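You operate a simulated robot arm through the tools that you are given. There is no shell and no other tool. Be economical: measure what you need, move in short steps, check, and stop when the job is done.

You run a simulated two-armed robot. Do the job below in one go: nothing can be reset, and whatever is moved stays where it is left.

JOB
Bin the rejected carton, restart the belt, take the bin to the bench.
Fine: put the blue carton from the belt into the red bin, then reset the detector, press Run and leave the belt running; carry the bin by both ends on to the store bench last; the cartons on the rack, the arrow keys, Teach and the red stop button stay untouched. Set down upright: blue carton.

The check looks at the end state, three seconds after you hand in, the way a careful person would. Anything else that was tipped, shoved, dropped, spilled or broken makes it a failure.

ROBOT AND FRAMES
Two 7-joint arms with three-finger grippers on one trunk, on a base that drives. Base frame: it is fixed to the floor where the robot stands at the start and does not move with it; the origin is under the middle of the robot, x ahead of it, y to its left, z up. Readings come in m, degrees, newtons and seconds.
The left shoulder is at the start at [0.07, 0.146, 0.963], the right one opposite. With the tool pointing down near the work surface each hand reaches from about 0.24 to 0.68 m from the robot's upright axis, wherever it stands, measured 20 degrees to its own side. Places, roughly: arrow down key of the small detector [0.2, 0.2, 0.8]; arrow up key of the small detector [0.2, 0.2, 0.8]; belt of the small detector [0.5, 0.3, 0.8]; blue carton [0.5, 2.75, 1.25]; inside of the red bin [0.5, -0.5, 0.6]; red stop button of the small detector [0.2, 0.5, 0.6]; reset key of the small detector [0.2, 0.2, 0.8]; run key of the small detector [0.2, 0.1, 0.8]; small belt detector [0.5, 0.3, 0.5]; teach key of the small detector [0.2, 0.2, 0.8]; top of the store bench [0.3, 2, 0.8]. Payload 2.2 kg a hand.
Tool frame (each hand has its own): the origin (TCP) lies between the finger pads and is the grasp point; the fingertips stand 0.028 m ahead of it; z points along the fingers, y is the line along which they close. Largest opening 0.102 m; the body of the gripper starts 0.071 m behind the TCP.
Orientation is that of the tool frame in the base frame, as a unit quaternion [x, y, z, w]. With the fingers straight down and closing along the base's y, the tool's x points along the base's -x, its y along +y and its z along -z.

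CONTROLS
- The arms move only by the tool drive_tool. It takes "left_motion", "right_motion" or both (then of equal length, played together; a hand with none holds still); each is a list of rows, each a list of 7 numbers: the closure, from 0 (fully open) to 1 (shut), then the shift along the base's x, y, z in units of 300 mm (1.0 is 300 mm), then the turn, a rotation vector about the base's x, y, z in units of 180 degrees (1.0 is 180 degrees). In form: [[hand, x, y, z, wx, wy, wz], ...]. A call has 1 to 8 rows; each row is the pose to reach, as a shift and turn from the pose commanded when the call began. A call with a number of a shift or a turn outside -1 to 1 is refused whole. A row lasts 0.2 s, in which the tool goes at most 0.05 m and 8.6 degrees; a call with a longer step from one row to the next is refused whole, and so is a gripper value outside its range. Where a pose cannot be reached the arm comes as near as it can. A force on the tool above 40 N (or 10 N above the force at the start of the call, whichever is more), or a blocked arm, ends the call early, and 0.2 s more pass. The fingers move at their own pace and stop on an object; they squeeze with about 25 N. The grip force told is the motor's: it shows also when the fingers shut on nothing. Time passes only in rows, and 0.2 s behind the last, so rows that repeat a pose let the fingers close. The reply holds the time, the measured pose of the TCP, the force on the tool along the base axes, the opening and the grip force, in the units named above and with some noise, with the torque about the TCP (base axes, N m) and any sound that the robot's microphone picked up.
- Cameras (640 x 400 px; columns grow to the right, rows downward): "scene" is now at [0.1376, 0.0027, 1.1876]; the picture's right is [0.00, -1.00, 0.00], its down [-0.69, -0.00, -0.73] and it looks along [0.73, 0.00, -0.69] (base axes); focal length 214 px, centre (320, 200). "left" rides on the left gripper at [0.072, 0.038, -0.086] in its tool frame; the picture's right is [-0.46, 0.89, 0.00], its down [-0.60, -0.32, -0.73] and it looks along [-0.65, -0.34, 0.68] (tool axes); focal length 256 px, centre (320, 200). "right" rides on the right gripper at [0.069, 0.044, -0.086] in its tool frame; the picture's right is [-0.53, 0.85, 0.00], its down [-0.58, -0.36, -0.73] and it looks along [-0.62, -0.39, 0.68] (tool axes); focal length 256 px, centre (320, 200). There is no depth. A picture from a camera that has moved, and an enlarged one, comes with that camera's place and axes in the base frame and with its lens. The place of the scene camera against the robot may be out by one fixed shift of up to 0.012 m in any direction.
- grab_frame(camera): a new picture of that camera. The clock stands still meanwhile.
- lift_body(by): slides the trunk up (or, below 0, down) by that many m; the arms and the scene camera ride with it, the base frame stays. It gives what a move gives, with no picture.
- drive_base(legs): drives the robot by 1 to 6 legs, each [ahead, left, turn to the left] in m, m and degrees, along the robot's own axes; the way and the turn of a leg run together, so that a leg with both is an arc; at most 1.5 m and 180 degrees a leg. The arms and the cameras ride along, it lands a little off, and it stops where it bumps. It gives what a move gives.
- aim_head(pan, tilt): turns the head with the scene camera to pan (to the left, within 86 degrees either way) and tilt (down, from -29 to 69), counted from straight ahead of the robot. It gives what a move gives.
- zoom(camera, box): a new picture of the part [left, top, right, bottom] of that camera's present view, enlarged. The clock stands still meanwhile.
- job_done(): hands the job in; it is judged then, once.

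Go step by step. Nothing tells you exact positions but the pictures and the camera data: compare them with the known pose of the tool, close in by small moves and look again before you grip or let go. The budget is 120 turns and 92 pictures, counting those below and the enlarged ones. Unless the task says otherwise, let go and move clear before handing in, and close with one line.

The tools are called after ">>>" as a command line: name --argument value ..., lists and objects as JSON in quotes. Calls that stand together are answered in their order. drive_tool: Moves the arms, as the interface text tells. Its arguments: {"type":"object","properties":{"left_motion":{"type":"array"},"right_motion":{"type":"array"}},"required":[]} The other tools are called the same way: lift_body (by) slides the trunk up or down; drive_base (legs) drives the base; aim_head (pan, tilt) turns the head that bears the scene camera; grab_frame (camera) takes a picture; zoom (camera, box) takes an enlarged picture of a part of a camera's view; job_done () hands the job in.

At the start:

```text
time_s: 0.0
left_ee_pos: [0.4737, 0.0522, 1.0918]
left_orientation: [0.0, 1.0, 0.0, -0.001]
left_ft_force: [0.3, -1.3, -0.1]
left_wrist_torque: [0.01, -0.01, -0.02]
left_finger_gap: 0.1019
left_finger_force: 0.0
right_ee_pos: [0.396, -0.2639, 1.0881]
right_orientation: [0.0, 1.0, 0.001, 0.001]
right_ft_force: [0.8, 0.5, -0.1]
right_wrist_torque: [0.01, 0.0, 0.04]
right_finger_gap: 0.1021
right_finger_force: 0.1
trunk travel left (down, up): [-0.5, 0.44]
robot x, y, heading: [-0.0001, -0.0014, -0.0]
head pan, tilt: [0.2, 43.4]
```

scene: 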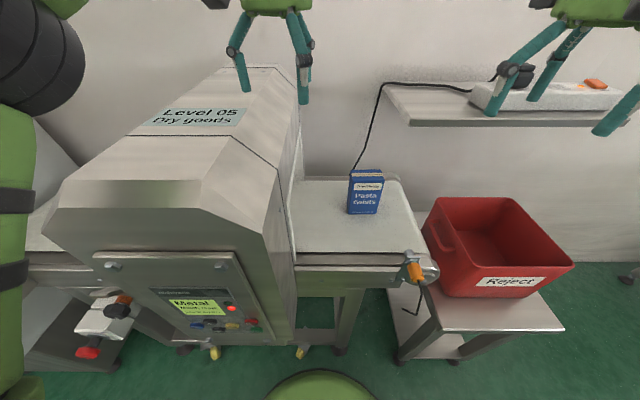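
right: 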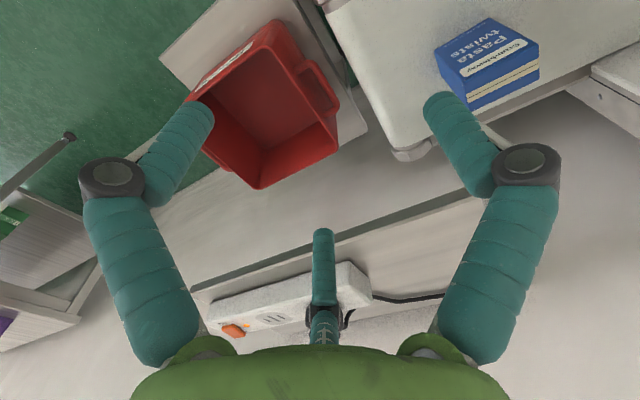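
left: 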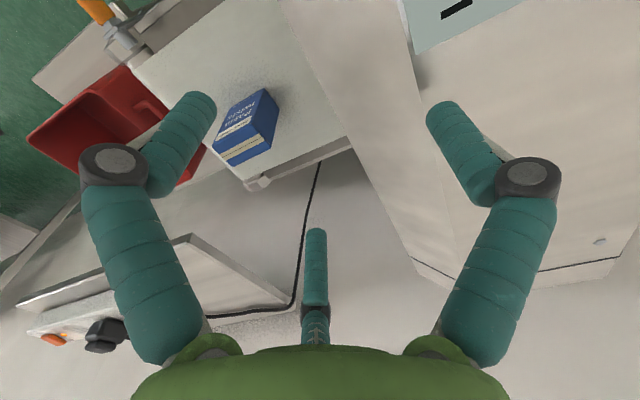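

The blue carton stands on the belt end at about (0.5, -0.1), the red bin is on a stand to the right, and the key panel faces me on the left. I'll look more closely at the panel and the carton.

>>> zoom --camera "scene" --box '[80, 240, 320, 390]'

>>> zoom --camera "scene" --box '[280, 150, 600, 350]'

```text
2.67 times, centred on (200, 315) of scene
camera zoom: at [0.1376, 0.0027, 1.1876], right [0.0, -1.0, 0.0], down [-0.69, 0.0, -0.73], along [0.73, 0.0, -0.69], focal length 572 px, centre (640, -107)
```

zoom: 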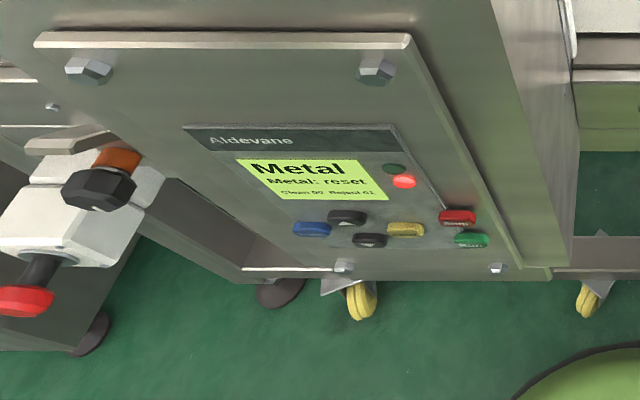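

```text
2.00 times, centred on (440, 250) of scene
camera zoom: at [0.1376, 0.0027, 1.1876], right [0.0, -1.0, 0.0], down [-0.69, 0.0, -0.73], along [0.73, 0.0, -0.69], focal length 429 px, centre (80, 100)
```

zoom: 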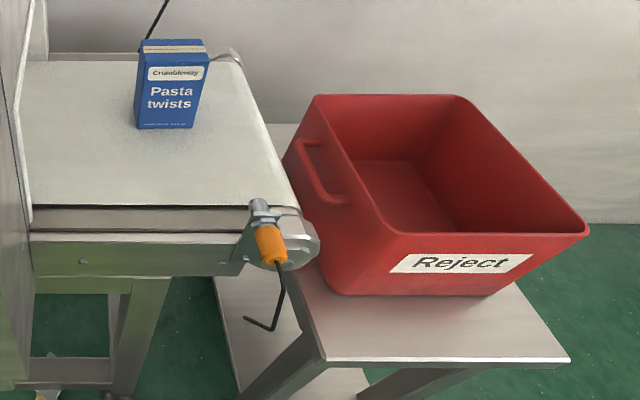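

The carton stands upright at about (0.51, -0.1), with its top near z 0.9. I'll bring the right hand above it with the fingers open, draw the left hand back, and look again.

>>> drive_tool --right_motion '[[0, 0.08, 0.1, 0, 0, 0, 0], [0, 0.16, 0.2, 0, 0, 0, 0], [0, 0.24, 0.3, 0, 0, 0, 0], [0, 0.32, 0.4, 0, 0, 0, 0], [0, 0.39, 0.5, 0, 0, 0, 0]]' --left_motion '[[0, -0.07, 0.05, 0.1, 0, 0, 0], [0, -0.14, 0.1, 0.2, 0, 0, 0], [0, -0.21, 0.15, 0.3, 0, 0, 0], [0, -0.28, 0.2, 0.3, 0, 0, 0], [0, -0.35, 0.25, 0.3, 0, 0, 0]]'

>>> grab_frame --camera "right"

>>> grab_frame --camera "scene"

```text
time_s: 1.2
left_ee_pos: [0.3686, 0.1279, 1.1815]
left_orientation: [0.0, 1.0, 0.0, 0.0]
left_ft_force: [-0.2, 0.4, 0.1]
left_wrist_torque: [-0.01, -0.02, 0.01]
left_finger_gap: 0.1016
left_finger_force: 0.1
left hand out of reach, approached as far as the arm can: row 3
right_ee_pos: [0.4531, -0.1785, 1.0482]
right_orientation: [0.0, 1.0, 0.001, 0.002]
right_ft_force: [-0.3, -0.7, -1.0]
right_wrist_torque: [0.02, -0.01, -0.06]
right_finger_gap: 0.1018
right_finger_force: 0.0
right hand out of reach, approached as far as the arm can: row 2, 3, 4, 5
trunk travel left (down, up): [-0.5, 0.44]
robot x, y, heading: [0.0032, 0.0023, -0.0]
head pan, tilt: [0.2, 43.4]
```

```text
86 pictures are left
camera right: at [0.3839, -0.1355, 1.1352], right [0.54, 0.84, 0.0], down [0.58, -0.37, 0.73], along [0.62, -0.39, -0.68], focal length 256 px, centre (320, 200)
```

right: 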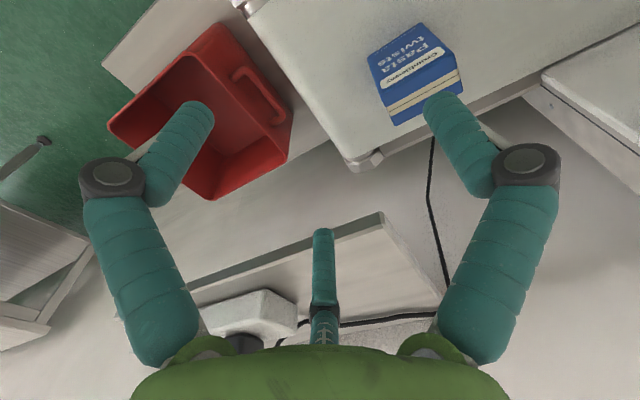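

```text
85 pictures are left
camera scene: at [0.1372, 0.0034, 1.1876], right [0.0, -1.0, 0.0], down [-0.69, 0.0, -0.73], along [0.73, 0.0, -0.69], focal length 214 px, centre (320, 200)
```

scene: 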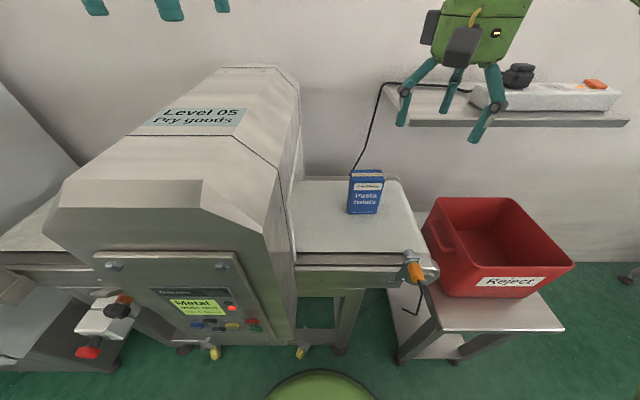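

The hand can't go that far forward while it's this high, so I'll work lower. First I'll zoom in on the carton.

>>> zoom --camera "right" --box '[330, 10, 490, 135]'

>>> zoom --camera "scene" --box '[330, 160, 402, 220]'

```text
3.20 times, centred on (410, 72) of right
camera zoom: at [0.3839, -0.1355, 1.1352], right [0.54, 0.84, 0.0], down [0.58, -0.37, 0.73], along [0.62, -0.39, -0.68], focal length 819 px, centre (32, 608)
```

zoom: 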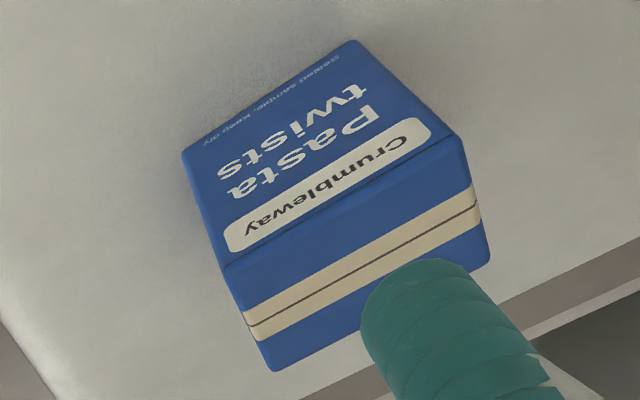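

```text
6.67 times, centred on (366, 190) of scene
camera zoom: at [0.1372, 0.0034, 1.1876], right [0.0, -1.0, 0.0], down [-0.69, 0.0, -0.73], along [0.73, 0.0, -0.69], focal length 1430 px, centre (13, 267)
```

zoom: 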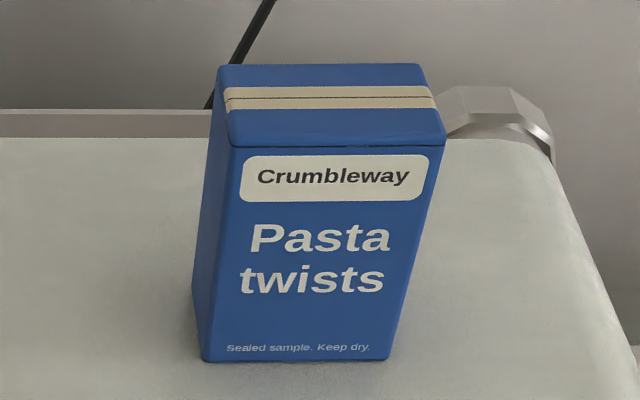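

Using both cameras, I put the carton centre near (0.548, -0.108), with z from about 0.755 to 0.862 and a width of 0.076 along y. I'll lower the hand first, then move it forward.

>>> drive_tool --right_motion '[[0, 0, 0, -0.12, 0, 0, 0], [0, 0, 0, -0.24, 0, 0, 0], [0, 0, 0, -0.34, 0, 0, 0], [0, 0, 0, -0.34, 0, 0, 0]]'

```text
time_s: 2.2
left_ee_pos: [0.3692, 0.1276, 1.1809]
left_orientation: [0.0, 1.0, 0.0, -0.001]
left_ft_force: [-0.3, -0.7, 0.4]
left_wrist_torque: [0.0, -0.03, 0.0]
left_finger_gap: 0.1019
left_finger_force: 0.2
right_ee_pos: [0.4528, -0.1799, 0.948]
right_orientation: [0.0, 1.0, 0.001, 0.0]
right_ft_force: [0.0, 0.6, 0.7]
right_wrist_torque: [0.01, -0.02, -0.01]
right_finger_gap: 0.102
right_finger_force: 0.0
trunk travel left (down, up): [-0.5, 0.44]
robot x, y, heading: [-0.0019, 0.0025, 0.2]
head pan, tilt: [0.2, 43.4]
```

>>> drive_tool --right_motion '[[0, 0.11, 0.08, 0, 0, 0, 0], [0, 0.21, 0.16, 0, 0, 0, 0], [0, 0.317, 0.24, 0, 0, 0, 0], [0, 0.317, 0.24, 0, 0, 0, 0]]'

>>> grab_frame --camera "right"

>>> grab_frame --camera "scene"

```text
time_s: 3.2
left_ee_pos: [0.3698, 0.1265, 1.1811]
left_orientation: [0.0, 1.0, 0.0, 0.0]
left_ft_force: [0.3, -0.2, -0.3]
left_wrist_torque: [0.0, -0.02, 0.03]
left_finger_gap: 0.1019
left_finger_force: 0.1
right_ee_pos: [0.4933, -0.1578, 0.9455]
right_orientation: [0.0, 1.0, 0.001, 0.0]
right_ft_force: [-0.3, 0.1, -1.1]
right_wrist_torque: [-0.02, 0.02, 0.0]
right_finger_gap: 0.1018
right_finger_force: 0.0
right hand out of reach, approached as far as the arm can: row 2, 3, 4
trunk travel left (down, up): [-0.5, 0.44]
robot x, y, heading: [-0.0006, 0.0013, -0.0]
head pan, tilt: [0.2, 43.4]
```

```text
82 pictures are left
camera right: at [0.4236, -0.1144, 1.0325], right [0.53, 0.84, 0.0], down [0.58, -0.37, 0.73], along [0.62, -0.39, -0.68], focal length 256 px, centre (320, 200)
```

right: 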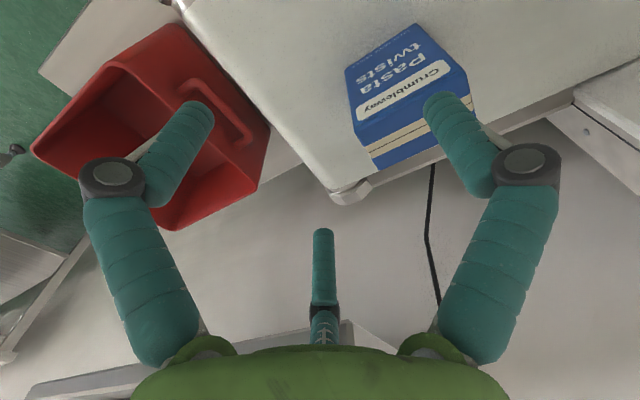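

```text
81 pictures are left
camera scene: at [0.1383, 0.0025, 1.1875], right [0.0, -1.0, 0.0], down [-0.69, 0.0, -0.73], along [0.73, 0.0, -0.69], focal length 214 px, centre (320, 200)
```

scene: 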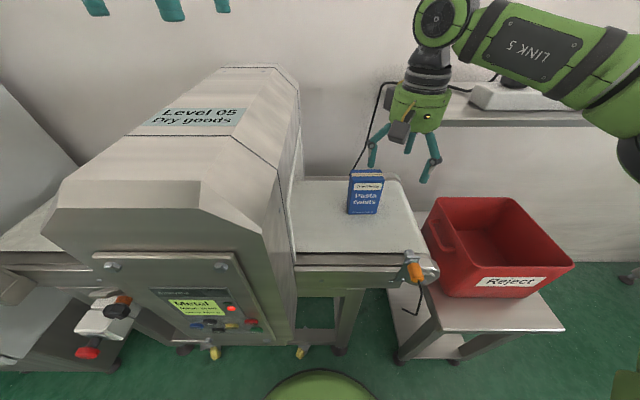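

The reach is short at this height, so I'll raise the trunk and drop the hand relative to it.

>>> lift_body --by 0.2

>>> drive_tool --right_motion '[[0, 0, 0, -0.16, 0, 0, 0], [0, 0, 0, -0.32, 0, 0, 0], [0, 0, 0, -0.48, 0, 0, 0], [0, 0, 0, -0.6, 0, 0, 0], [0, 0.09, 0.08, -0.6, 0, 0, 0], [0, 0.183, 0.166, -0.6, 0, 0, 0], [0, 0.183, 0.166, -0.6, 0, 0, 0]]'

>>> grab_frame --camera "right"

>>> grab_frame --camera "scene"

```text
time_s: 5.4
left_ee_pos: [0.3682, 0.127, 1.3822]
left_orientation: [0.0, 1.0, -0.001, 0.0]
left_ft_force: [0.5, 0.1, 0.0]
left_wrist_torque: [0.0, 0.02, 0.0]
left_finger_gap: 0.1021
left_finger_force: 0.0
right_ee_pos: [0.491, -0.1579, 1.1453]
right_orientation: [0.0, 1.0, 0.001, 0.0]
right_ft_force: [-0.2, 0.3, -0.1]
right_wrist_torque: [0.0, 0.01, -0.03]
right_finger_gap: 0.1018
right_finger_force: 0.0
trunk travel left (down, up): [-0.7, 0.24]
robot x, y, heading: [-0.0033, -0.0021, 0.1]
head pan, tilt: [0.2, 43.4]
```

```text
time_s: 7.0
left_ee_pos: [0.3687, 0.1266, 1.3812]
left_orientation: [0.0, 1.0, 0.0, 0.0]
left_ft_force: [-0.4, -0.1, 0.5]
left_wrist_torque: [0.0, 0.0, 0.0]
left_finger_gap: 0.102
left_finger_force: 0.1
right_ee_pos: [0.5009, -0.1549, 0.9769]
right_orientation: [0.0, 1.0, 0.001, 0.0]
right_ft_force: [-0.5, -0.5, 0.0]
right_wrist_torque: [0.0, -0.03, -0.05]
right_finger_gap: 0.1022
right_finger_force: 0.0
right hand out of reach, approached as far as the arm can: row 5, 6, 7
trunk travel left (down, up): [-0.7, 0.24]
robot x, y, heading: [-0.0024, 0.0006, -0.2]
head pan, tilt: [0.2, 43.4]
```

```text
80 pictures are left
camera right: at [0.4321, -0.1117, 1.0632], right [0.53, 0.85, 0.0], down [0.58, -0.37, 0.73], along [0.62, -0.39, -0.68], focal length 256 px, centre (320, 200)
```

right: 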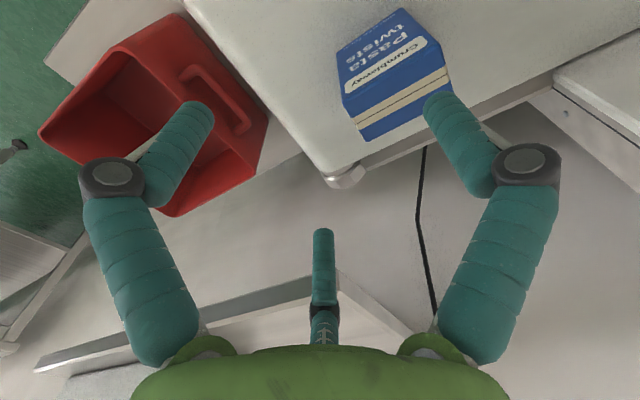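

```text
79 pictures are left
camera scene: at [0.1379, 0.0026, 1.3875], right [0.0, -1.0, 0.0], down [-0.69, 0.0, -0.73], along [0.73, 0.0, -0.69], focal length 214 px, centre (320, 200)
```

scene: 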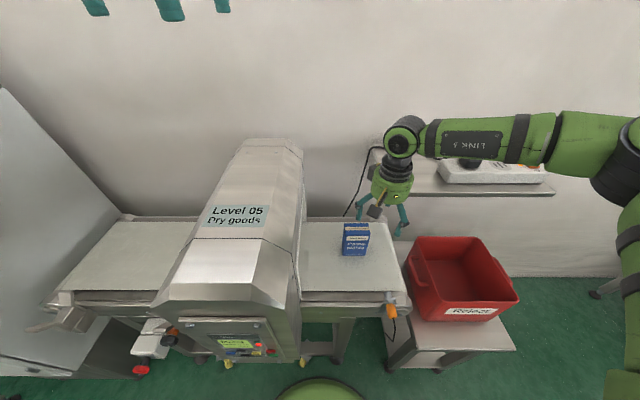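

Judging by the picture the arm isn't stretched out, so a joint seems to be at its limit. I'll test whether turning the hand frees it.

>>> drive_tool --right_motion '[[0, 0.02, 0.0, 0, 0, 0, 0.045], [0, 0.04, 0.0, 0, 0, 0, 0.09], [0, 0.07, 0.0, 0, 0, 0, 0.135], [0, 0.1, 0, 0, 0, 0, 0.18]]'

```text
time_s: 8.0
left_ee_pos: [0.3673, 0.1249, 1.3831]
left_orientation: [-0.001, 1.0, -0.001, 0.0]
left_ft_force: [0.2, -0.3, 0.6]
left_wrist_torque: [0.03, -0.01, -0.04]
left_finger_gap: 0.1018
left_finger_force: 0.0
right_ee_pos: [0.5168, -0.1695, 0.9825]
right_orientation: [-0.28, 0.96, 0.002, 0.002]
right_ft_force: [-1.0, -0.8, 0.3]
right_wrist_torque: [0.03, -0.02, 0.0]
right_finger_gap: 0.102
right_finger_force: 0.0
right hand out of reach, approached as far as the arm can: row 1, 2, 3, 4
trunk travel left (down, up): [-0.7, 0.24]
robot x, y, heading: [0.0018, -0.001, -0.2]
head pan, tilt: [0.2, 43.4]
```

>>> drive_tool --right_motion '[[0, -0.1, -0.1, -0.05, 0, 0, -0.045], [0, -0.2, -0.2, -0.1, 0, 0, -0.09], [0, -0.2, -0.27, -0.15, 0, 0, -0.135], [0, -0.1, -0.27, -0.2, 0, 0, -0.18], [0, 0.05, -0.27, -0.2, 0, 0, -0.18], [0, 0.2, -0.27, -0.2, 0, 0, -0.18], [0, 0.35, -0.27, -0.2, 0, 0, -0.18]]'

>>> grab_frame --camera "scene"

```text
time_s: 8.3
left_ee_pos: [0.3697, 0.1305, 1.3805]
left_orientation: [-0.001, 1.0, -0.001, 0.0]
left_ft_force: [0.1, 0.4, 0.1]
left_wrist_torque: [-0.01, 0.02, -0.01]
left_finger_gap: 0.1019
left_finger_force: 0.1
right_ee_pos: [0.5058, -0.1748, 0.9774]
right_orientation: [-0.252, 0.967, 0.008, 0.016]
right_ft_force: [-0.4, 0.7, -0.4]
right_wrist_torque: [0.01, 0.01, -0.02]
right_finger_gap: 0.1019
right_finger_force: 0.1
trunk travel left (down, up): [-0.7, 0.24]
robot x, y, heading: [-0.0001, -0.0003, 0.0]
head pan, tilt: [0.2, 43.4]
stopped in row 1 (right hand): the force on the tool passed its limit at 60 N (the readings are from after the stop); the commanded pose is now the measured one
```

```text
78 pictures are left
camera scene: at [0.1397, 0.0058, 1.3873], right [0.01, -1.0, 0.0], down [-0.69, -0.01, -0.72], along [0.72, 0.0, -0.69], focal length 214 px, centre (320, 200)
```

scene: 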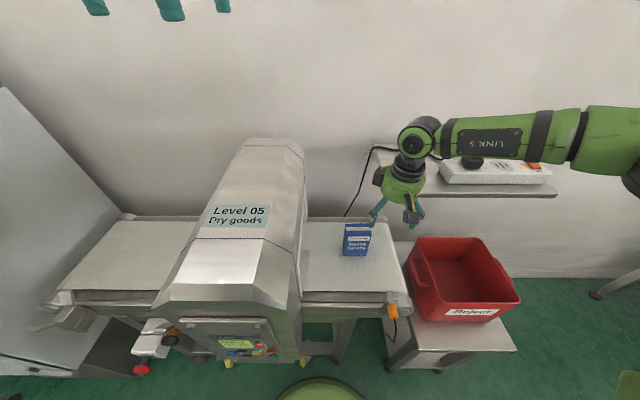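

A 60 N spike stopped that move. Nothing seems to be touching, so it was probably a fast wrist motion. I'll move back more gently.

>>> drive_tool --right_motion '[[0, -0.03, -0.03, 0, 0, 0, -0.02], [0, -0.08, -0.08, 0, 0, 0, -0.05], [0, -0.14, -0.14, 0, 0, 0, -0.08], [0, -0.18, -0.2, 0, 0, 0, -0.11], [0, -0.2, -0.26, 0, 0, 0, -0.14], [0, -0.2, -0.3, 0, 0, 0, -0.16]]'

```text
time_s: 8.8
left_ee_pos: [0.3675, 0.1307, 1.3816]
left_orientation: [-0.002, 1.0, 0.0, 0.001]
left_ft_force: [-0.1, -0.4, -0.1]
left_wrist_torque: [0.05, -0.05, 0.01]
left_finger_gap: 0.1022
left_finger_force: 0.0
right_ee_pos: [0.4959, -0.175, 0.9806]
right_orientation: [-0.228, 0.973, 0.012, 0.024]
right_ft_force: [-0.6, 0.5, 0.3]
right_wrist_torque: [-0.03, -0.01, -0.01]
right_finger_gap: 0.1019
right_finger_force: 0.0
trunk travel left (down, up): [-0.7, 0.24]
robot x, y, heading: [0.0057, -0.0003, 0.4]
head pan, tilt: [0.2, 43.4]
stopped in row 2 (right hand): the force on the tool passed its limit at 48 N (the readings are from after the stop); the commanded pose is now the measured one
```

Moving to -y is being resisted, so something may be touching the arm on its outer side. I'll look right.

>>> aim_head --pan -60 --tilt 20

>>> grab_frame --camera "scene"

>>> grab_frame --camera "right"

```text
time_s: 10.1
left_ee_pos: [0.3684, 0.1292, 1.3828]
left_orientation: [-0.001, 1.0, -0.001, 0.001]
left_ft_force: [-0.5, -0.2, -0.3]
left_wrist_torque: [0.0, 0.03, 0.03]
left_finger_gap: 0.1017
left_finger_force: 0.1
right_ee_pos: [0.4975, -0.1773, 0.9798]
right_orientation: [-0.227, 0.973, 0.013, 0.024]
right_ft_force: [-0.7, -0.8, 0.1]
right_wrist_torque: [-0.01, -0.03, 0.01]
right_finger_gap: 0.1015
right_finger_force: 0.0
trunk travel left (down, up): [-0.7, 0.24]
robot x, y, heading: [0.0012, 0.0006, 0.1]
head pan, tilt: [-60.0, 20.0]
```

```text
77 pictures are left
camera scene: at [0.1019, -0.0773, 1.424], right [-0.86, -0.5, 0.0], down [-0.17, 0.3, -0.94], along [0.47, -0.81, -0.34], focal length 214 px, centre (320, 200)
```

scene: 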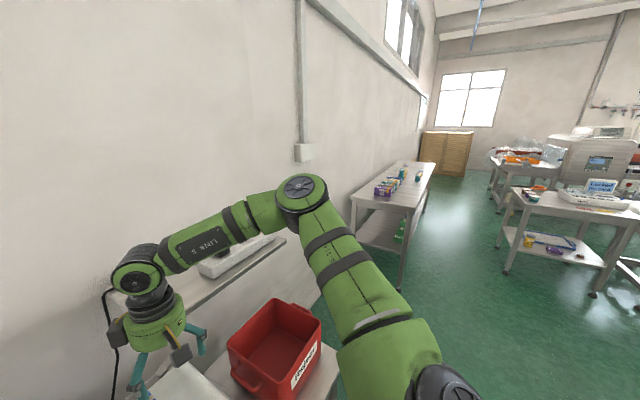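

```text
76 pictures are left
camera right: at [0.4123, -0.1718, 1.063], right [0.1, 0.99, 0.04], down [0.65, -0.1, 0.76], along [0.75, -0.05, -0.65], focal length 256 px, centre (320, 200)
```

right: 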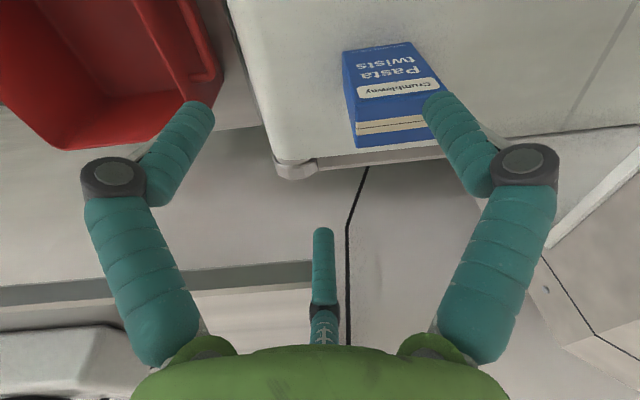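

Nothing visibly touches the hand. I'll try a slow lift and then a straight pull back.

>>> drive_tool --right_motion '[[0, 0, 0, 0.03, 0, 0, 0], [0, 0, 0, 0.07, 0, 0, 0], [0, -0.03, 0, 0.1, 0, 0, 0], [0, -0.08, 0, 0.1, 0, 0, 0], [0, -0.15, 0, 0.1, 0, 0, 0]]'

```text
time_s: 11.3
left_ee_pos: [0.3668, 0.1281, 1.3811]
left_orientation: [-0.002, 1.0, 0.0, 0.001]
left_ft_force: [-0.4, -0.1, -0.1]
left_wrist_torque: [0.01, -0.03, 0.0]
left_finger_gap: 0.1019
left_finger_force: 0.0
right_ee_pos: [0.4512, -0.1771, 1.0093]
right_orientation: [-0.227, 0.973, 0.014, 0.024]
right_ft_force: [-0.3, 0.0, -0.2]
right_wrist_torque: [-0.02, 0.0, 0.0]
right_finger_gap: 0.1021
right_finger_force: 0.0
trunk travel left (down, up): [-0.7, 0.24]
robot x, y, heading: [0.0056, -0.0006, 0.4]
head pan, tilt: [-60.0, 20.0]
```

>>> drive_tool --right_motion '[[0, 0, 0, 0, -0.002, 0.004, -0.036], [0, 0, 0, 0, -0.0045, 0.0077, -0.073], [0, 0, -0.05, 0, -0.007, 0.0115, -0.11], [0, 0, -0.1, 0, -0.009, 0.0154, -0.1455], [0, 0, -0.2, -0.1, -0.009, 0.0154, -0.1455], [0, 0, -0.3, -0.2, -0.009, 0.0154, -0.1455]]'

```text
time_s: 12.7
left_ee_pos: [0.368, 0.1269, 1.3816]
left_orientation: [-0.002, 1.0, 0.001, 0.0]
left_ft_force: [0.0, -0.1, 1.0]
left_wrist_torque: [0.03, 0.0, -0.02]
left_finger_gap: 0.102
left_finger_force: 0.0
right_ee_pos: [0.4514, -0.2687, 0.9473]
right_orientation: [-0.002, 1.0, 0.0, -0.001]
right_ft_force: [-0.2, -0.6, 0.7]
right_wrist_torque: [0.03, 0.03, 0.01]
right_finger_gap: 0.1019
right_finger_force: 0.1
trunk travel left (down, up): [-0.7, 0.24]
robot x, y, heading: [0.0018, -0.0007, 0.5]
head pan, tilt: [-60.0, 20.0]
```

>>> drive_tool --right_motion '[[0, 0.1, 0, -0.03, 0, 0, 0], [0, 0.2, 0, -0.06, 0, 0, 0], [0, 0.3, 0, -0.1, 0, 0, 0], [0, 0.4, 0, -0.1, 0, 0, 0], [0, 0.5, 0, -0.1, 0, 0, 0]]'

```text
time_s: 13.4
left_ee_pos: [0.3623, 0.129, 1.3824]
left_orientation: [-0.001, 1.0, 0.0, 0.002]
left_ft_force: [0.2, 0.2, 0.0]
left_wrist_torque: [-0.02, 0.06, -0.02]
left_finger_gap: 0.1021
left_finger_force: 0.0
right_ee_pos: [0.5126, -0.2681, 0.9232]
right_orientation: [0.003, 1.0, -0.001, -0.017]
right_ft_force: [-29.7, 2.5, 13.9]
right_wrist_torque: [-0.45, -2.15, -0.79]
right_finger_gap: 0.0995
right_finger_force: 0.0
trunk travel left (down, up): [-0.7, 0.24]
robot x, y, heading: [0.0002, 0.0007, 0.3]
head pan, tilt: [-60.0, 20.0]
stopped in row 3 (right hand): the force on the tool passed its limit at 73 N (the readings are from after the stop); the commanded pose is now the measured one
```

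That was a real contact, about 30 N along -x roughly 7 cm above the TCP. It must be the edge of the wall shelf, so the shelf is nearer than I took it to be. I'll back off and measure the shelf.

>>> drive_tool --right_motion '[[0, -0.05, 0, 0, 0, 0, 0], [0, -0.15, 0, 0, 0, 0, 0], [0, -0.3, 0, 0, 0, 0, 0], [0, -0.4, 0, 0, 0, 0, 0]]'

>>> aim_head --pan -30 --tilt 35

>>> grab_frame --camera "scene"

>>> grab_frame --camera "right"

```text
time_s: 14.4
left_ee_pos: [0.3668, 0.1282, 1.3823]
left_orientation: [-0.002, 1.0, 0.002, 0.001]
left_ft_force: [0.7, -0.6, 0.6]
left_wrist_torque: [-0.02, -0.02, 0.02]
left_finger_gap: 0.1019
left_finger_force: 0.2
right_ee_pos: [0.3974, -0.2681, 0.9221]
right_orientation: [0.002, 1.0, -0.002, -0.013]
right_ft_force: [-0.3, -0.3, 0.3]
right_wrist_torque: [0.0, -0.02, -0.02]
right_finger_gap: 0.1021
right_finger_force: 0.1
trunk travel left (down, up): [-0.7, 0.24]
robot x, y, heading: [0.0019, 0.0009, 0.3]
head pan, tilt: [-60.0, 20.0]
```

```text
time_s: 15.4
left_ee_pos: [0.3683, 0.128, 1.3818]
left_orientation: [-0.001, 1.0, 0.0, 0.0]
left_ft_force: [0.2, -0.9, 0.0]
left_wrist_torque: [-0.01, 0.0, 0.0]
left_finger_gap: 0.1021
left_finger_force: 0.0
right_ee_pos: [0.3987, -0.2676, 0.9208]
right_orientation: [0.002, 1.0, -0.001, -0.014]
right_ft_force: [0.5, 0.3, -0.5]
right_wrist_torque: [0.0, 0.03, -0.03]
right_finger_gap: 0.1019
right_finger_force: 0.0
trunk travel left (down, up): [-0.7, 0.24]
robot x, y, heading: [0.0007, -0.0022, 0.2]
head pan, tilt: [-30.0, 35.0]
```

```text
75 pictures are left
camera scene: at [0.1314, -0.041, 1.4002], right [-0.5, -0.87, 0.0], down [-0.5, 0.29, -0.82], along [0.71, -0.41, -0.57], focal length 214 px, centre (320, 200)
```

scene: 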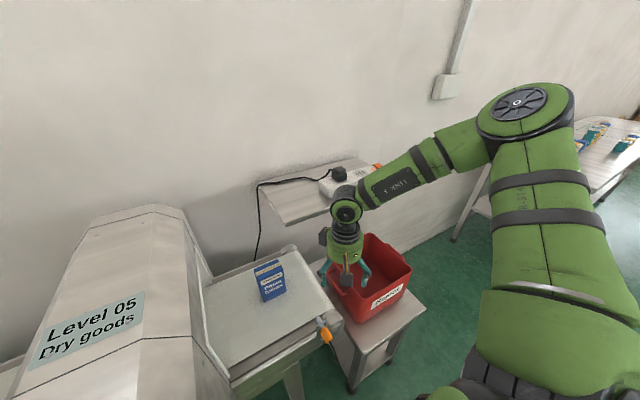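

```text
74 pictures are left
camera right: at [0.3321, -0.2236, 1.0093], right [0.54, 0.84, -0.02], down [0.6, -0.36, 0.72], along [0.6, -0.4, -0.7], focal length 256 px, centre (320, 200)
```

right: 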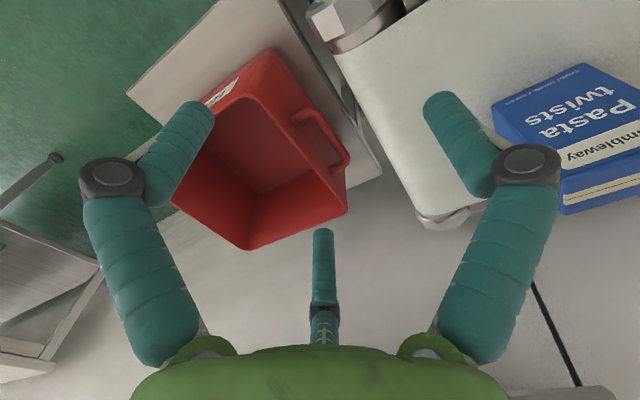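

Solving both views together puts the shelf corner near (0.57, -0.19, 1.0), which explains both contacts, and nothing on the shelf looks disturbed. I'll stay left of y = -0.19 and reach the carton with the hand tilted about 40° forward, which also gives more reach.

>>> drive_tool --right_motion '[[0, 0, 0.1, 0, 0, -0.04, 0], [0, 0, 0.2, 0, 0, -0.08, 0], [0, 0, 0.3, 0, 0, -0.12, 0], [0, 0, 0.4, 0, 0, -0.16, 0], [0, 0, 0.48, 0, 0, -0.2, 0], [0, 0, 0.533, 0, 0, -0.231, 0], [0, 0, 0.533, 0, 0, -0.231, 0]]'

>>> aim_head --pan 0 --tilt 43

>>> grab_frame --camera "right"

>>> grab_frame --camera "scene"

```text
time_s: 17.0
left_ee_pos: [0.3684, 0.129, 1.3809]
left_orientation: [-0.001, 1.0, 0.0, 0.0]
left_ft_force: [-0.1, 0.5, 0.0]
left_wrist_torque: [-0.01, 0.01, 0.01]
left_finger_gap: 0.1019
left_finger_force: 0.1
right_ee_pos: [0.4177, -0.1285, 0.9337]
right_orientation: [0.003, 0.94, 0.0, 0.342]
right_ft_force: [-0.4, 0.4, 0.7]
right_wrist_torque: [-0.04, -0.03, 0.0]
right_finger_gap: 0.102
right_finger_force: 0.0
right hand out of reach, approached as far as the arm can: row 5, 6, 7
trunk travel left (down, up): [-0.7, 0.24]
robot x, y, heading: [0.0019, -0.0004, 0.1]
head pan, tilt: [-30.0, 35.0]
```

```text
time_s: 17.9
left_ee_pos: [0.3681, 0.1282, 1.3815]
left_orientation: [-0.001, 1.0, 0.0, 0.0]
left_ft_force: [0.9, 0.9, -0.3]
left_wrist_torque: [0.02, 0.01, 0.04]
left_finger_gap: 0.1021
left_finger_force: 0.1
right_ee_pos: [0.4173, -0.1273, 0.9348]
right_orientation: [0.003, 0.94, 0.0, 0.34]
right_ft_force: [-0.1, 0.0, 0.1]
right_wrist_torque: [0.02, 0.01, -0.03]
right_finger_gap: 0.1019
right_finger_force: 0.1
trunk travel left (down, up): [-0.7, 0.24]
robot x, y, heading: [-0.0041, -0.001, 0.3]
head pan, tilt: [0.0, 43.0]
```

```text
73 pictures are left
camera right: at [0.3101, -0.0848, 0.9567], right [0.41, 0.84, 0.34], down [-0.03, -0.37, 0.93], along [0.91, -0.39, -0.13], focal length 256 px, centre (320, 200)
```

right: 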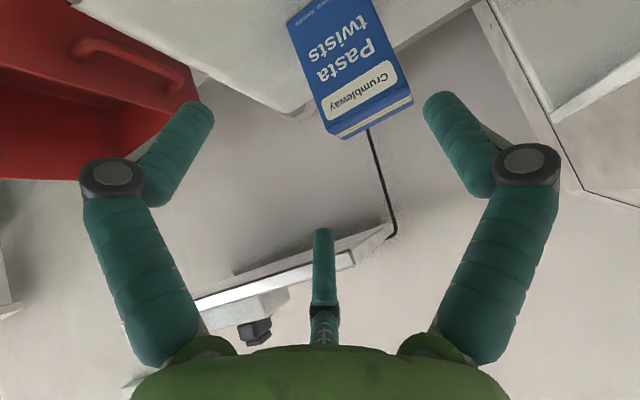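

```text
72 pictures are left
camera scene: at [0.1378, 0.003, 1.3882], right [0.0, -1.0, 0.0], down [-0.68, 0.0, -0.73], along [0.73, 0.0, -0.68], focal length 214 px, centre (320, 200)
```

scene: 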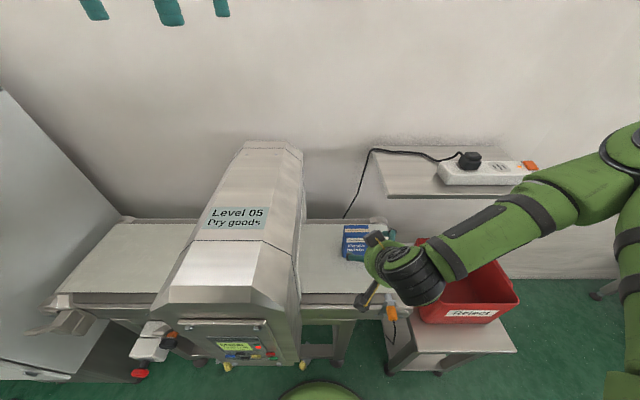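

The limit is on reaching across to the left, so I'll shift the hand right and drive the base about 10 cm left. That puts the carton in the arm's good sector.

>>> drive_tool --right_motion '[[0, -0.05, -0.1, 0, 0, 0, 0], [0, -0.1, -0.2, 0, 0, 0, 0], [0, -0.1, -0.33, 0, 0, 0, 0]]'

>>> drive_base --legs '[[0, 0.1, 0]]'

```text
time_s: 18.8
left_ee_pos: [0.365, 0.1255, 1.3832]
left_orientation: [-0.002, 1.0, 0.002, 0.001]
left_ft_force: [0.2, -0.4, 0.7]
left_wrist_torque: [0.07, -0.04, -0.02]
left_finger_gap: 0.102
left_finger_force: 0.0
right_ee_pos: [0.4279, -0.234, 0.9207]
right_orientation: [0.002, 0.939, 0.0, 0.343]
right_ft_force: [-0.1, -0.3, 0.2]
right_wrist_torque: [0.03, -0.03, 0.0]
right_finger_gap: 0.1018
right_finger_force: 0.1
right hand out of reach, approached as far as the arm can: row 1, 2, 3
trunk travel left (down, up): [-0.7, 0.24]
robot x, y, heading: [0.0005, 0.0028, 0.2]
head pan, tilt: [0.0, 43.0]
```

```text
time_s: 19.9
left_ee_pos: [0.3675, 0.2264, 1.381]
left_orientation: [0.0, 1.0, 0.002, 0.0]
left_ft_force: [0.5, 0.1, -0.4]
left_wrist_torque: [-0.02, 0.05, 0.03]
left_finger_gap: 0.1021
left_finger_force: 0.0
right_ee_pos: [0.4299, -0.1328, 0.9209]
right_orientation: [0.004, 0.94, -0.001, 0.341]
right_ft_force: [0.2, -0.6, -0.5]
right_wrist_torque: [-0.01, 0.01, -0.01]
right_finger_gap: 0.102
right_finger_force: 0.0
trunk travel left (down, up): [-0.7, 0.24]
robot x, y, heading: [0.0026, 0.1023, 0.0]
head pan, tilt: [0.0, 43.0]
```

>>> drive_tool --right_motion '[[0, 0.05, 0.04, -0.05, 0, 0, 0], [0, 0.1, 0.083, -0.12, 0, 0, 0], [0, 0.12, 0.083, -0.2, 0, 0, 0], [0, 0.12, 0.083, -0.2, 0, 0, 0]]'

>>> grab_frame --camera "right"

>>> grab_frame --camera "scene"

```text
time_s: 20.9
left_ee_pos: [0.3676, 0.2272, 1.3807]
left_orientation: [0.0, 1.0, 0.001, 0.0]
left_ft_force: [-0.1, -0.3, 0.0]
left_wrist_torque: [0.06, 0.0, 0.04]
left_finger_gap: 0.102
left_finger_force: 0.0
right_ee_pos: [0.4646, -0.1076, 0.861]
right_orientation: [0.003, 0.94, -0.001, 0.342]
right_ft_force: [-0.1, -0.4, -0.5]
right_wrist_torque: [0.01, -0.01, 0.01]
right_finger_gap: 0.1018
right_finger_force: 0.1
trunk travel left (down, up): [-0.7, 0.24]
robot x, y, heading: [-0.002, 0.1059, 0.0]
head pan, tilt: [0.0, 43.0]
```

```text
71 pictures are left
camera right: at [0.3566, -0.0629, 0.883], right [0.41, 0.84, 0.34], down [-0.03, -0.36, 0.93], along [0.91, -0.4, -0.13], focal length 256 px, centre (320, 200)
```

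right: 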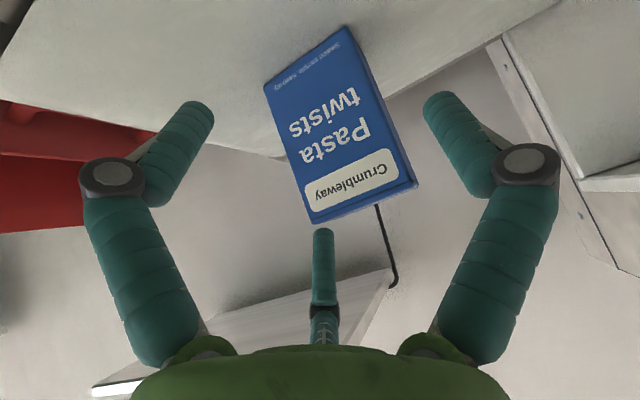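

```text
70 pictures are left
camera scene: at [0.1373, 0.1029, 1.3882], right [0.0, -1.0, 0.0], down [-0.68, 0.0, -0.73], along [0.73, 0.0, -0.68], focal length 214 px, centre (320, 200)
```

scene: 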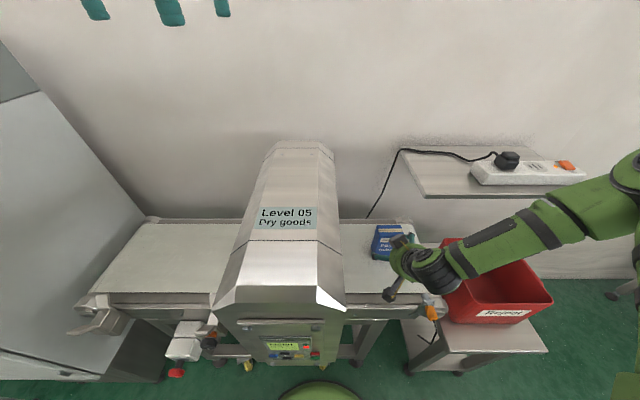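

The carton measures y -0.073 to -0.149 and z 0.759 to 0.872, so the hand is well lined up. I'll slide in with the fingers on either side, stopping before the middle stub touches the carton's top edge.

>>> drive_tool --right_motion '[[0, 0.06, -0.012, 0, 0, 0, 0], [0, 0.12, -0.012, -0.02, 0, 0, 0], [0, 0.18, -0.012, -0.043, 0, 0, 0], [0, 0.242, -0.012, -0.043, 0, 0, 0], [0, 0.242, -0.012, -0.043, 0, 0, 0]]'

>>> grab_frame --camera "right"

```text
time_s: 22.1
left_ee_pos: [0.3643, 0.2303, 1.382]
left_orientation: [0.0, 1.0, 0.001, 0.002]
left_ft_force: [0.0, -0.6, -0.6]
left_wrist_torque: [-0.04, -0.04, 0.0]
left_finger_gap: 0.102
left_finger_force: 0.2
right_ee_pos: [0.5335, -0.1145, 0.8601]
right_orientation: [0.002, 0.939, -0.002, 0.345]
right_ft_force: [2.6, 2.5, 21.4]
right_wrist_torque: [-0.7, -0.88, 0.08]
right_finger_gap: 0.1023
right_finger_force: 0.1
right hand out of reach, approached as far as the arm can: row 3, 4, 5
trunk travel left (down, up): [-0.7, 0.24]
robot x, y, heading: [0.0007, 0.0991, 0.0]
head pan, tilt: [0.0, 43.0]
```

```text
69 pictures are left
camera right: at [0.4249, -0.071, 0.8818], right [0.41, 0.84, 0.35], down [-0.04, -0.36, 0.93], along [0.91, -0.39, -0.12], focal length 256 px, centre (320, 200)
```

right: 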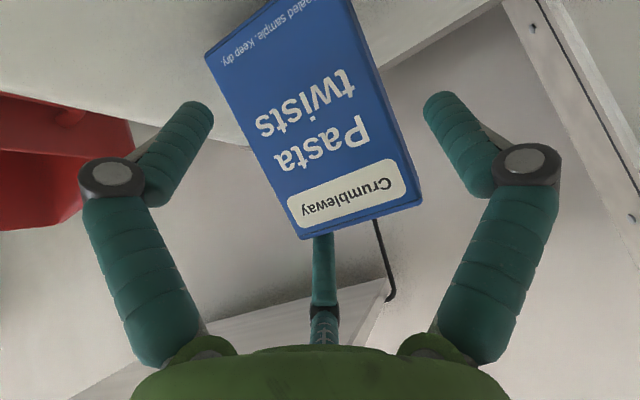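

I'm feeling about 21 N upward on the tool. I'll check where it's touching before doing anything else.

>>> zoom --camera "scene" --box '[340, 190, 470, 300]'

>>> zoom --camera "right" --box '[190, 0, 450, 260]'

```text
3.64 times, centred on (405, 245) of scene
camera zoom: at [0.1333, 0.1059, 1.3887], right [0.0, -1.0, 0.0], down [-0.68, 0.0, -0.73], along [0.73, 0.0, -0.68], focal length 780 px, centre (11, 36)
```

zoom: 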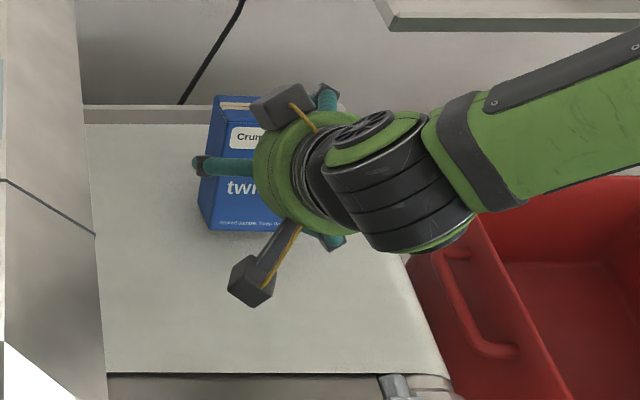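

```text
1.54 times, centred on (320, 130) of right
camera zoom: at [0.4249, -0.071, 0.8818], right [0.41, 0.84, 0.35], down [-0.04, -0.36, 0.93], along [0.91, -0.39, -0.12], focal length 394 px, centre (320, 308)
```

zoom: 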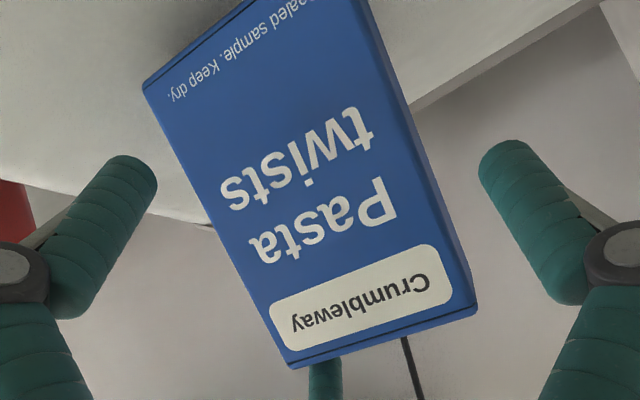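

The third stub, on the hand's far side, is pressing on the carton's top, so a tilted grip won't work. With the hand vertical the stub passes behind the carton. I'll back off upward and bring the hand upright.

>>> drive_tool --right_motion '[[0, 0, 0, 0.08, 0, 0, 0], [0, -0.05, 0, 0.2, 0, 0, 0], [0, -0.1, 0, 0.3, 0, 0.045, 0], [0, -0.1, 0, 0.3, 0, 0.09, 0], [0, -0.1, 0, 0.3, 0, 0.135, 0], [0, -0.1, 0, 0.3, 0, 0.18, 0], [0, -0.1, 0, 0.3, 0, 0.222, 0]]'

>>> grab_frame --camera "right"

>>> grab_frame --camera "scene"

```text
time_s: 23.7
left_ee_pos: [0.3703, 0.226, 1.3797]
left_orientation: [0.0, 1.0, 0.001, 0.0]
left_ft_force: [0.2, 0.3, 0.3]
left_wrist_torque: [0.01, 0.07, 0.0]
left_finger_gap: 0.1021
left_finger_force: 0.0
right_ee_pos: [0.5057, -0.1156, 0.9454]
right_orientation: [0.002, 1.0, -0.002, -0.002]
right_ft_force: [0.1, 0.6, -0.8]
right_wrist_torque: [0.04, -0.02, 0.02]
right_finger_gap: 0.1018
right_finger_force: 0.0
trunk travel left (down, up): [-0.7, 0.24]
robot x, y, heading: [0.0001, 0.1008, 0.1]
head pan, tilt: [0.0, 43.0]
```

```text
66 pictures are left
camera right: at [0.4371, -0.0717, 1.0328], right [0.54, 0.84, 0.0], down [0.58, -0.36, 0.73], along [0.61, -0.4, -0.68], focal length 256 px, centre (320, 200)
```

right: 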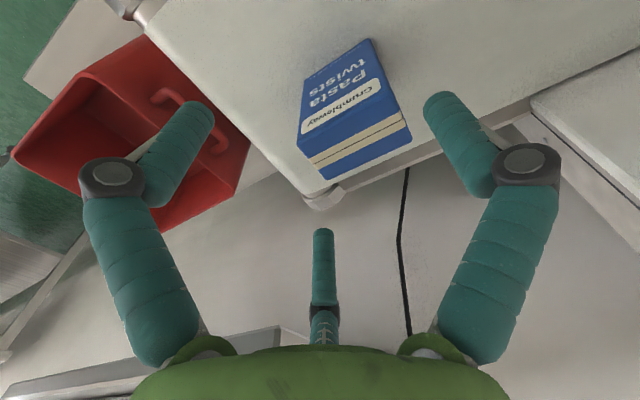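

```text
65 pictures are left
camera scene: at [0.1393, 0.1033, 1.388], right [0.0, -1.0, 0.0], down [-0.68, 0.0, -0.73], along [0.73, 0.0, -0.68], focal length 214 px, centre (320, 200)
```

scene: 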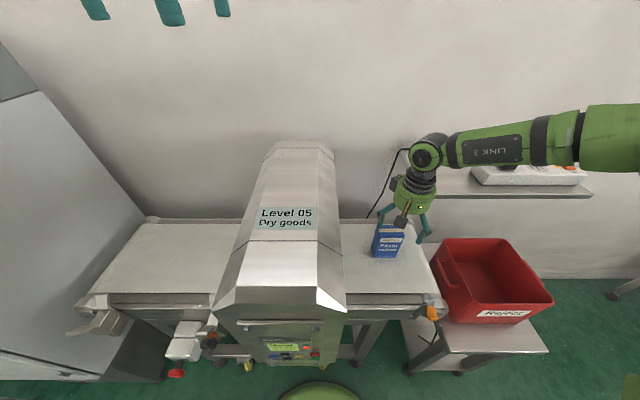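

>>> zoom --camera "right" --box '[270, 25, 430, 195]'

```text
2.35 times, centred on (350, 110) of right
camera zoom: at [0.4371, -0.0717, 1.0328], right [0.54, 0.84, 0.0], down [0.58, -0.36, 0.73], along [0.61, -0.4, -0.68], focal length 602 px, centre (249, 412)
```

zoom: 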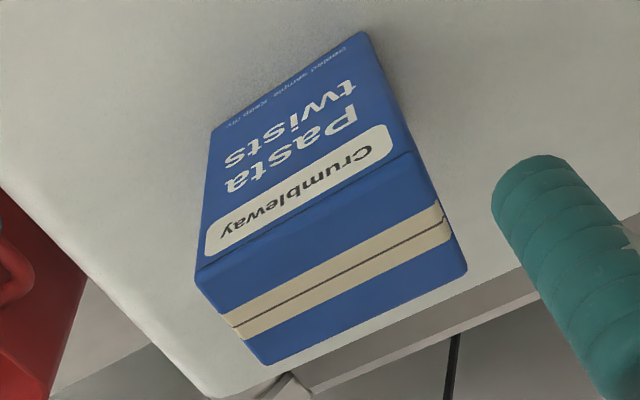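

The carton hasn't moved: centre (0.542, -0.111), square to the belt. I'll centre the hand over it and go down.

>>> drive_tool --right_motion '[[0, 0.065, 0.015, 0, 0, 0, 0], [0, 0.13, 0.015, 0, 0, 0, 0], [0, 0.13, 0.015, -0.06, 0, 0, 0], [0, 0.13, 0.015, -0.06, 0, 0, 0]]'

>>> grab_frame --camera "right"

```text
time_s: 24.7
left_ee_pos: [0.3681, 0.2279, 1.3807]
left_orientation: [0.0, 1.0, 0.001, 0.0]
left_ft_force: [0.6, 0.9, 0.8]
left_wrist_torque: [0.0, 0.03, 0.01]
left_finger_gap: 0.102
left_finger_force: 0.0
right_ee_pos: [0.5352, -0.1152, 0.9308]
right_orientation: [0.002, 1.0, -0.002, 0.0]
right_ft_force: [0.0, -0.1, -0.1]
right_wrist_torque: [0.01, -0.04, -0.01]
right_finger_gap: 0.1021
right_finger_force: 0.0
right hand out of reach, approached as far as the arm can: row 2, 3, 4
trunk travel left (down, up): [-0.7, 0.24]
robot x, y, heading: [-0.0025, 0.1034, 0.2]
head pan, tilt: [0.0, 43.0]
```

```text
63 pictures are left
camera right: at [0.467, -0.0716, 1.0181], right [0.54, 0.84, 0.0], down [0.57, -0.36, 0.73], along [0.62, -0.4, -0.68], focal length 256 px, centre (320, 200)
```

right: 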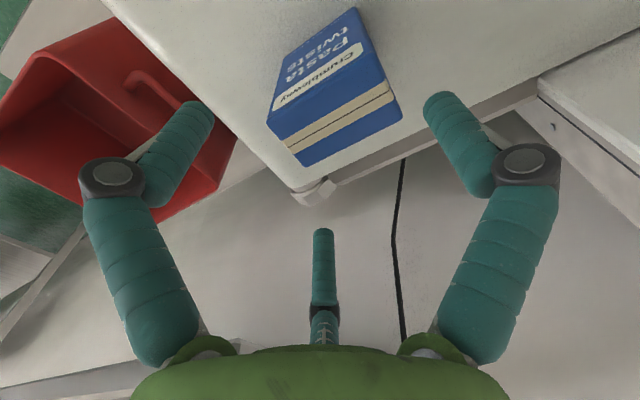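

I'm about 1 cm short. I'll shift the base another 5 cm left to gain extension.

>>> drive_tool --right_motion '[[0, 0, -0.1, 0.05, 0, 0, 0], [0, 0, -0.15, 0.05, 0, 0, 0]]'

>>> drive_base --legs '[[0, 0.05, 0]]'

```text
time_s: 25.3
left_ee_pos: [0.37, 0.2423, 1.3795]
left_orientation: [-0.002, 1.0, -0.004, 0.0]
left_ft_force: [-0.1, 1.0, 0.1]
left_wrist_torque: [-0.02, -0.01, 0.01]
left_finger_gap: 0.1022
left_finger_force: 0.1
right_ee_pos: [0.5371, -0.1459, 0.9494]
right_orientation: [-0.006, 1.0, -0.004, 0.0]
right_ft_force: [2.4, 36.9, -6.1]
right_wrist_torque: [-1.14, -0.05, 1.97]
right_finger_gap: 0.0962
right_finger_force: 0.2
trunk travel left (down, up): [-0.7, 0.24]
robot x, y, heading: [-0.0002, 0.1006, 0.2]
head pan, tilt: [0.0, 43.0]
```

```text
time_s: 26.2
left_ee_pos: [0.3671, 0.2694, 1.3827]
left_orientation: [0.001, 1.0, 0.004, 0.0]
left_ft_force: [0.1, -0.4, 0.4]
left_wrist_torque: [0.11, 0.02, 0.03]
left_finger_gap: 0.1016
left_finger_force: 0.0
right_ee_pos: [0.5342, -0.119, 0.9459]
right_orientation: [0.004, 1.0, 0.0, -0.001]
right_ft_force: [-0.1, -1.1, -1.3]
right_wrist_torque: [0.1, -0.02, 0.02]
right_finger_gap: 0.1018
right_finger_force: 0.0
trunk travel left (down, up): [-0.7, 0.24]
robot x, y, heading: [0.0021, 0.151, -0.2]
head pan, tilt: [0.0, 43.0]
```

I brushed the shelf's left edge (y about -0.2) and came clear when the base moved. The shelf is wall-mounted. Now I'll centre the hand and descend.

>>> drive_tool --right_motion '[[0, 0.037, 0.027, 0, 0, 0, 0], [0, 0.037, 0.027, -0.05, 0, 0, 0], [0, 0.037, 0.027, -0.1, 0, 0, 0], [0, 0.037, 0.027, -0.1, 0, 0, 0]]'

>>> grab_frame --camera "right"

>>> grab_frame --camera "scene"

```text
time_s: 27.2
left_ee_pos: [0.3679, 0.2759, 1.3801]
left_orientation: [0.001, 1.0, 0.001, 0.001]
left_ft_force: [0.4, 0.3, -0.3]
left_wrist_torque: [-0.02, -0.01, 0.01]
left_finger_gap: 0.102
left_finger_force: 0.0
right_ee_pos: [0.5467, -0.1069, 0.9164]
right_orientation: [0.004, 1.0, -0.003, 0.0]
right_ft_force: [-0.3, 0.6, -0.9]
right_wrist_torque: [0.0, -0.05, -0.03]
right_finger_gap: 0.1018
right_finger_force: 0.0
trunk travel left (down, up): [-0.7, 0.24]
robot x, y, heading: [-0.0009, 0.1514, 0.3]
head pan, tilt: [0.0, 43.0]
```

```text
62 pictures are left
camera right: at [0.4787, -0.0618, 1.0031], right [0.54, 0.84, -0.01], down [0.57, -0.36, 0.73], along [0.61, -0.4, -0.68], focal length 256 px, centre (320, 200)
```

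right: 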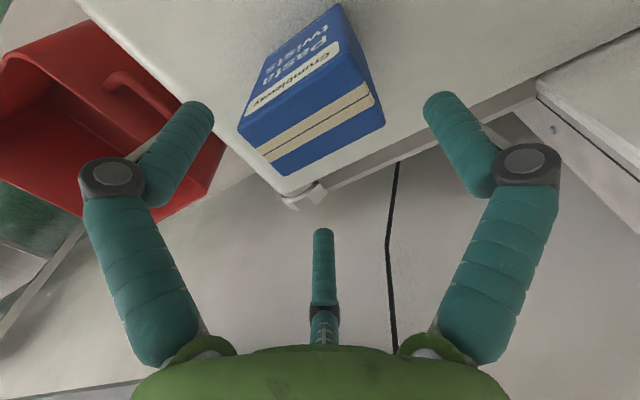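

```text
61 pictures are left
camera scene: at [0.1374, 0.153, 1.3882], right [0.0, -1.0, 0.0], down [-0.68, 0.0, -0.73], along [0.73, 0.0, -0.68], focal length 214 px, centre (320, 200)
```

scene: 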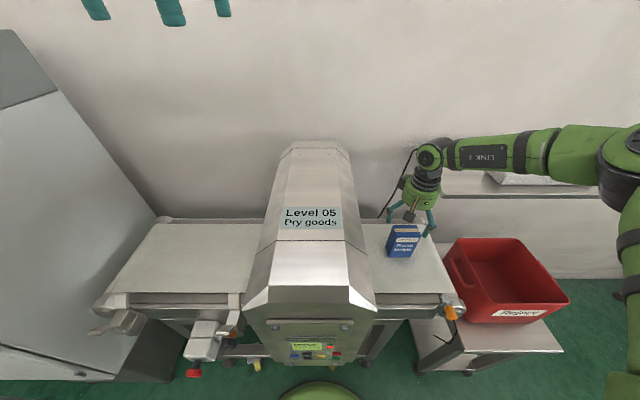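

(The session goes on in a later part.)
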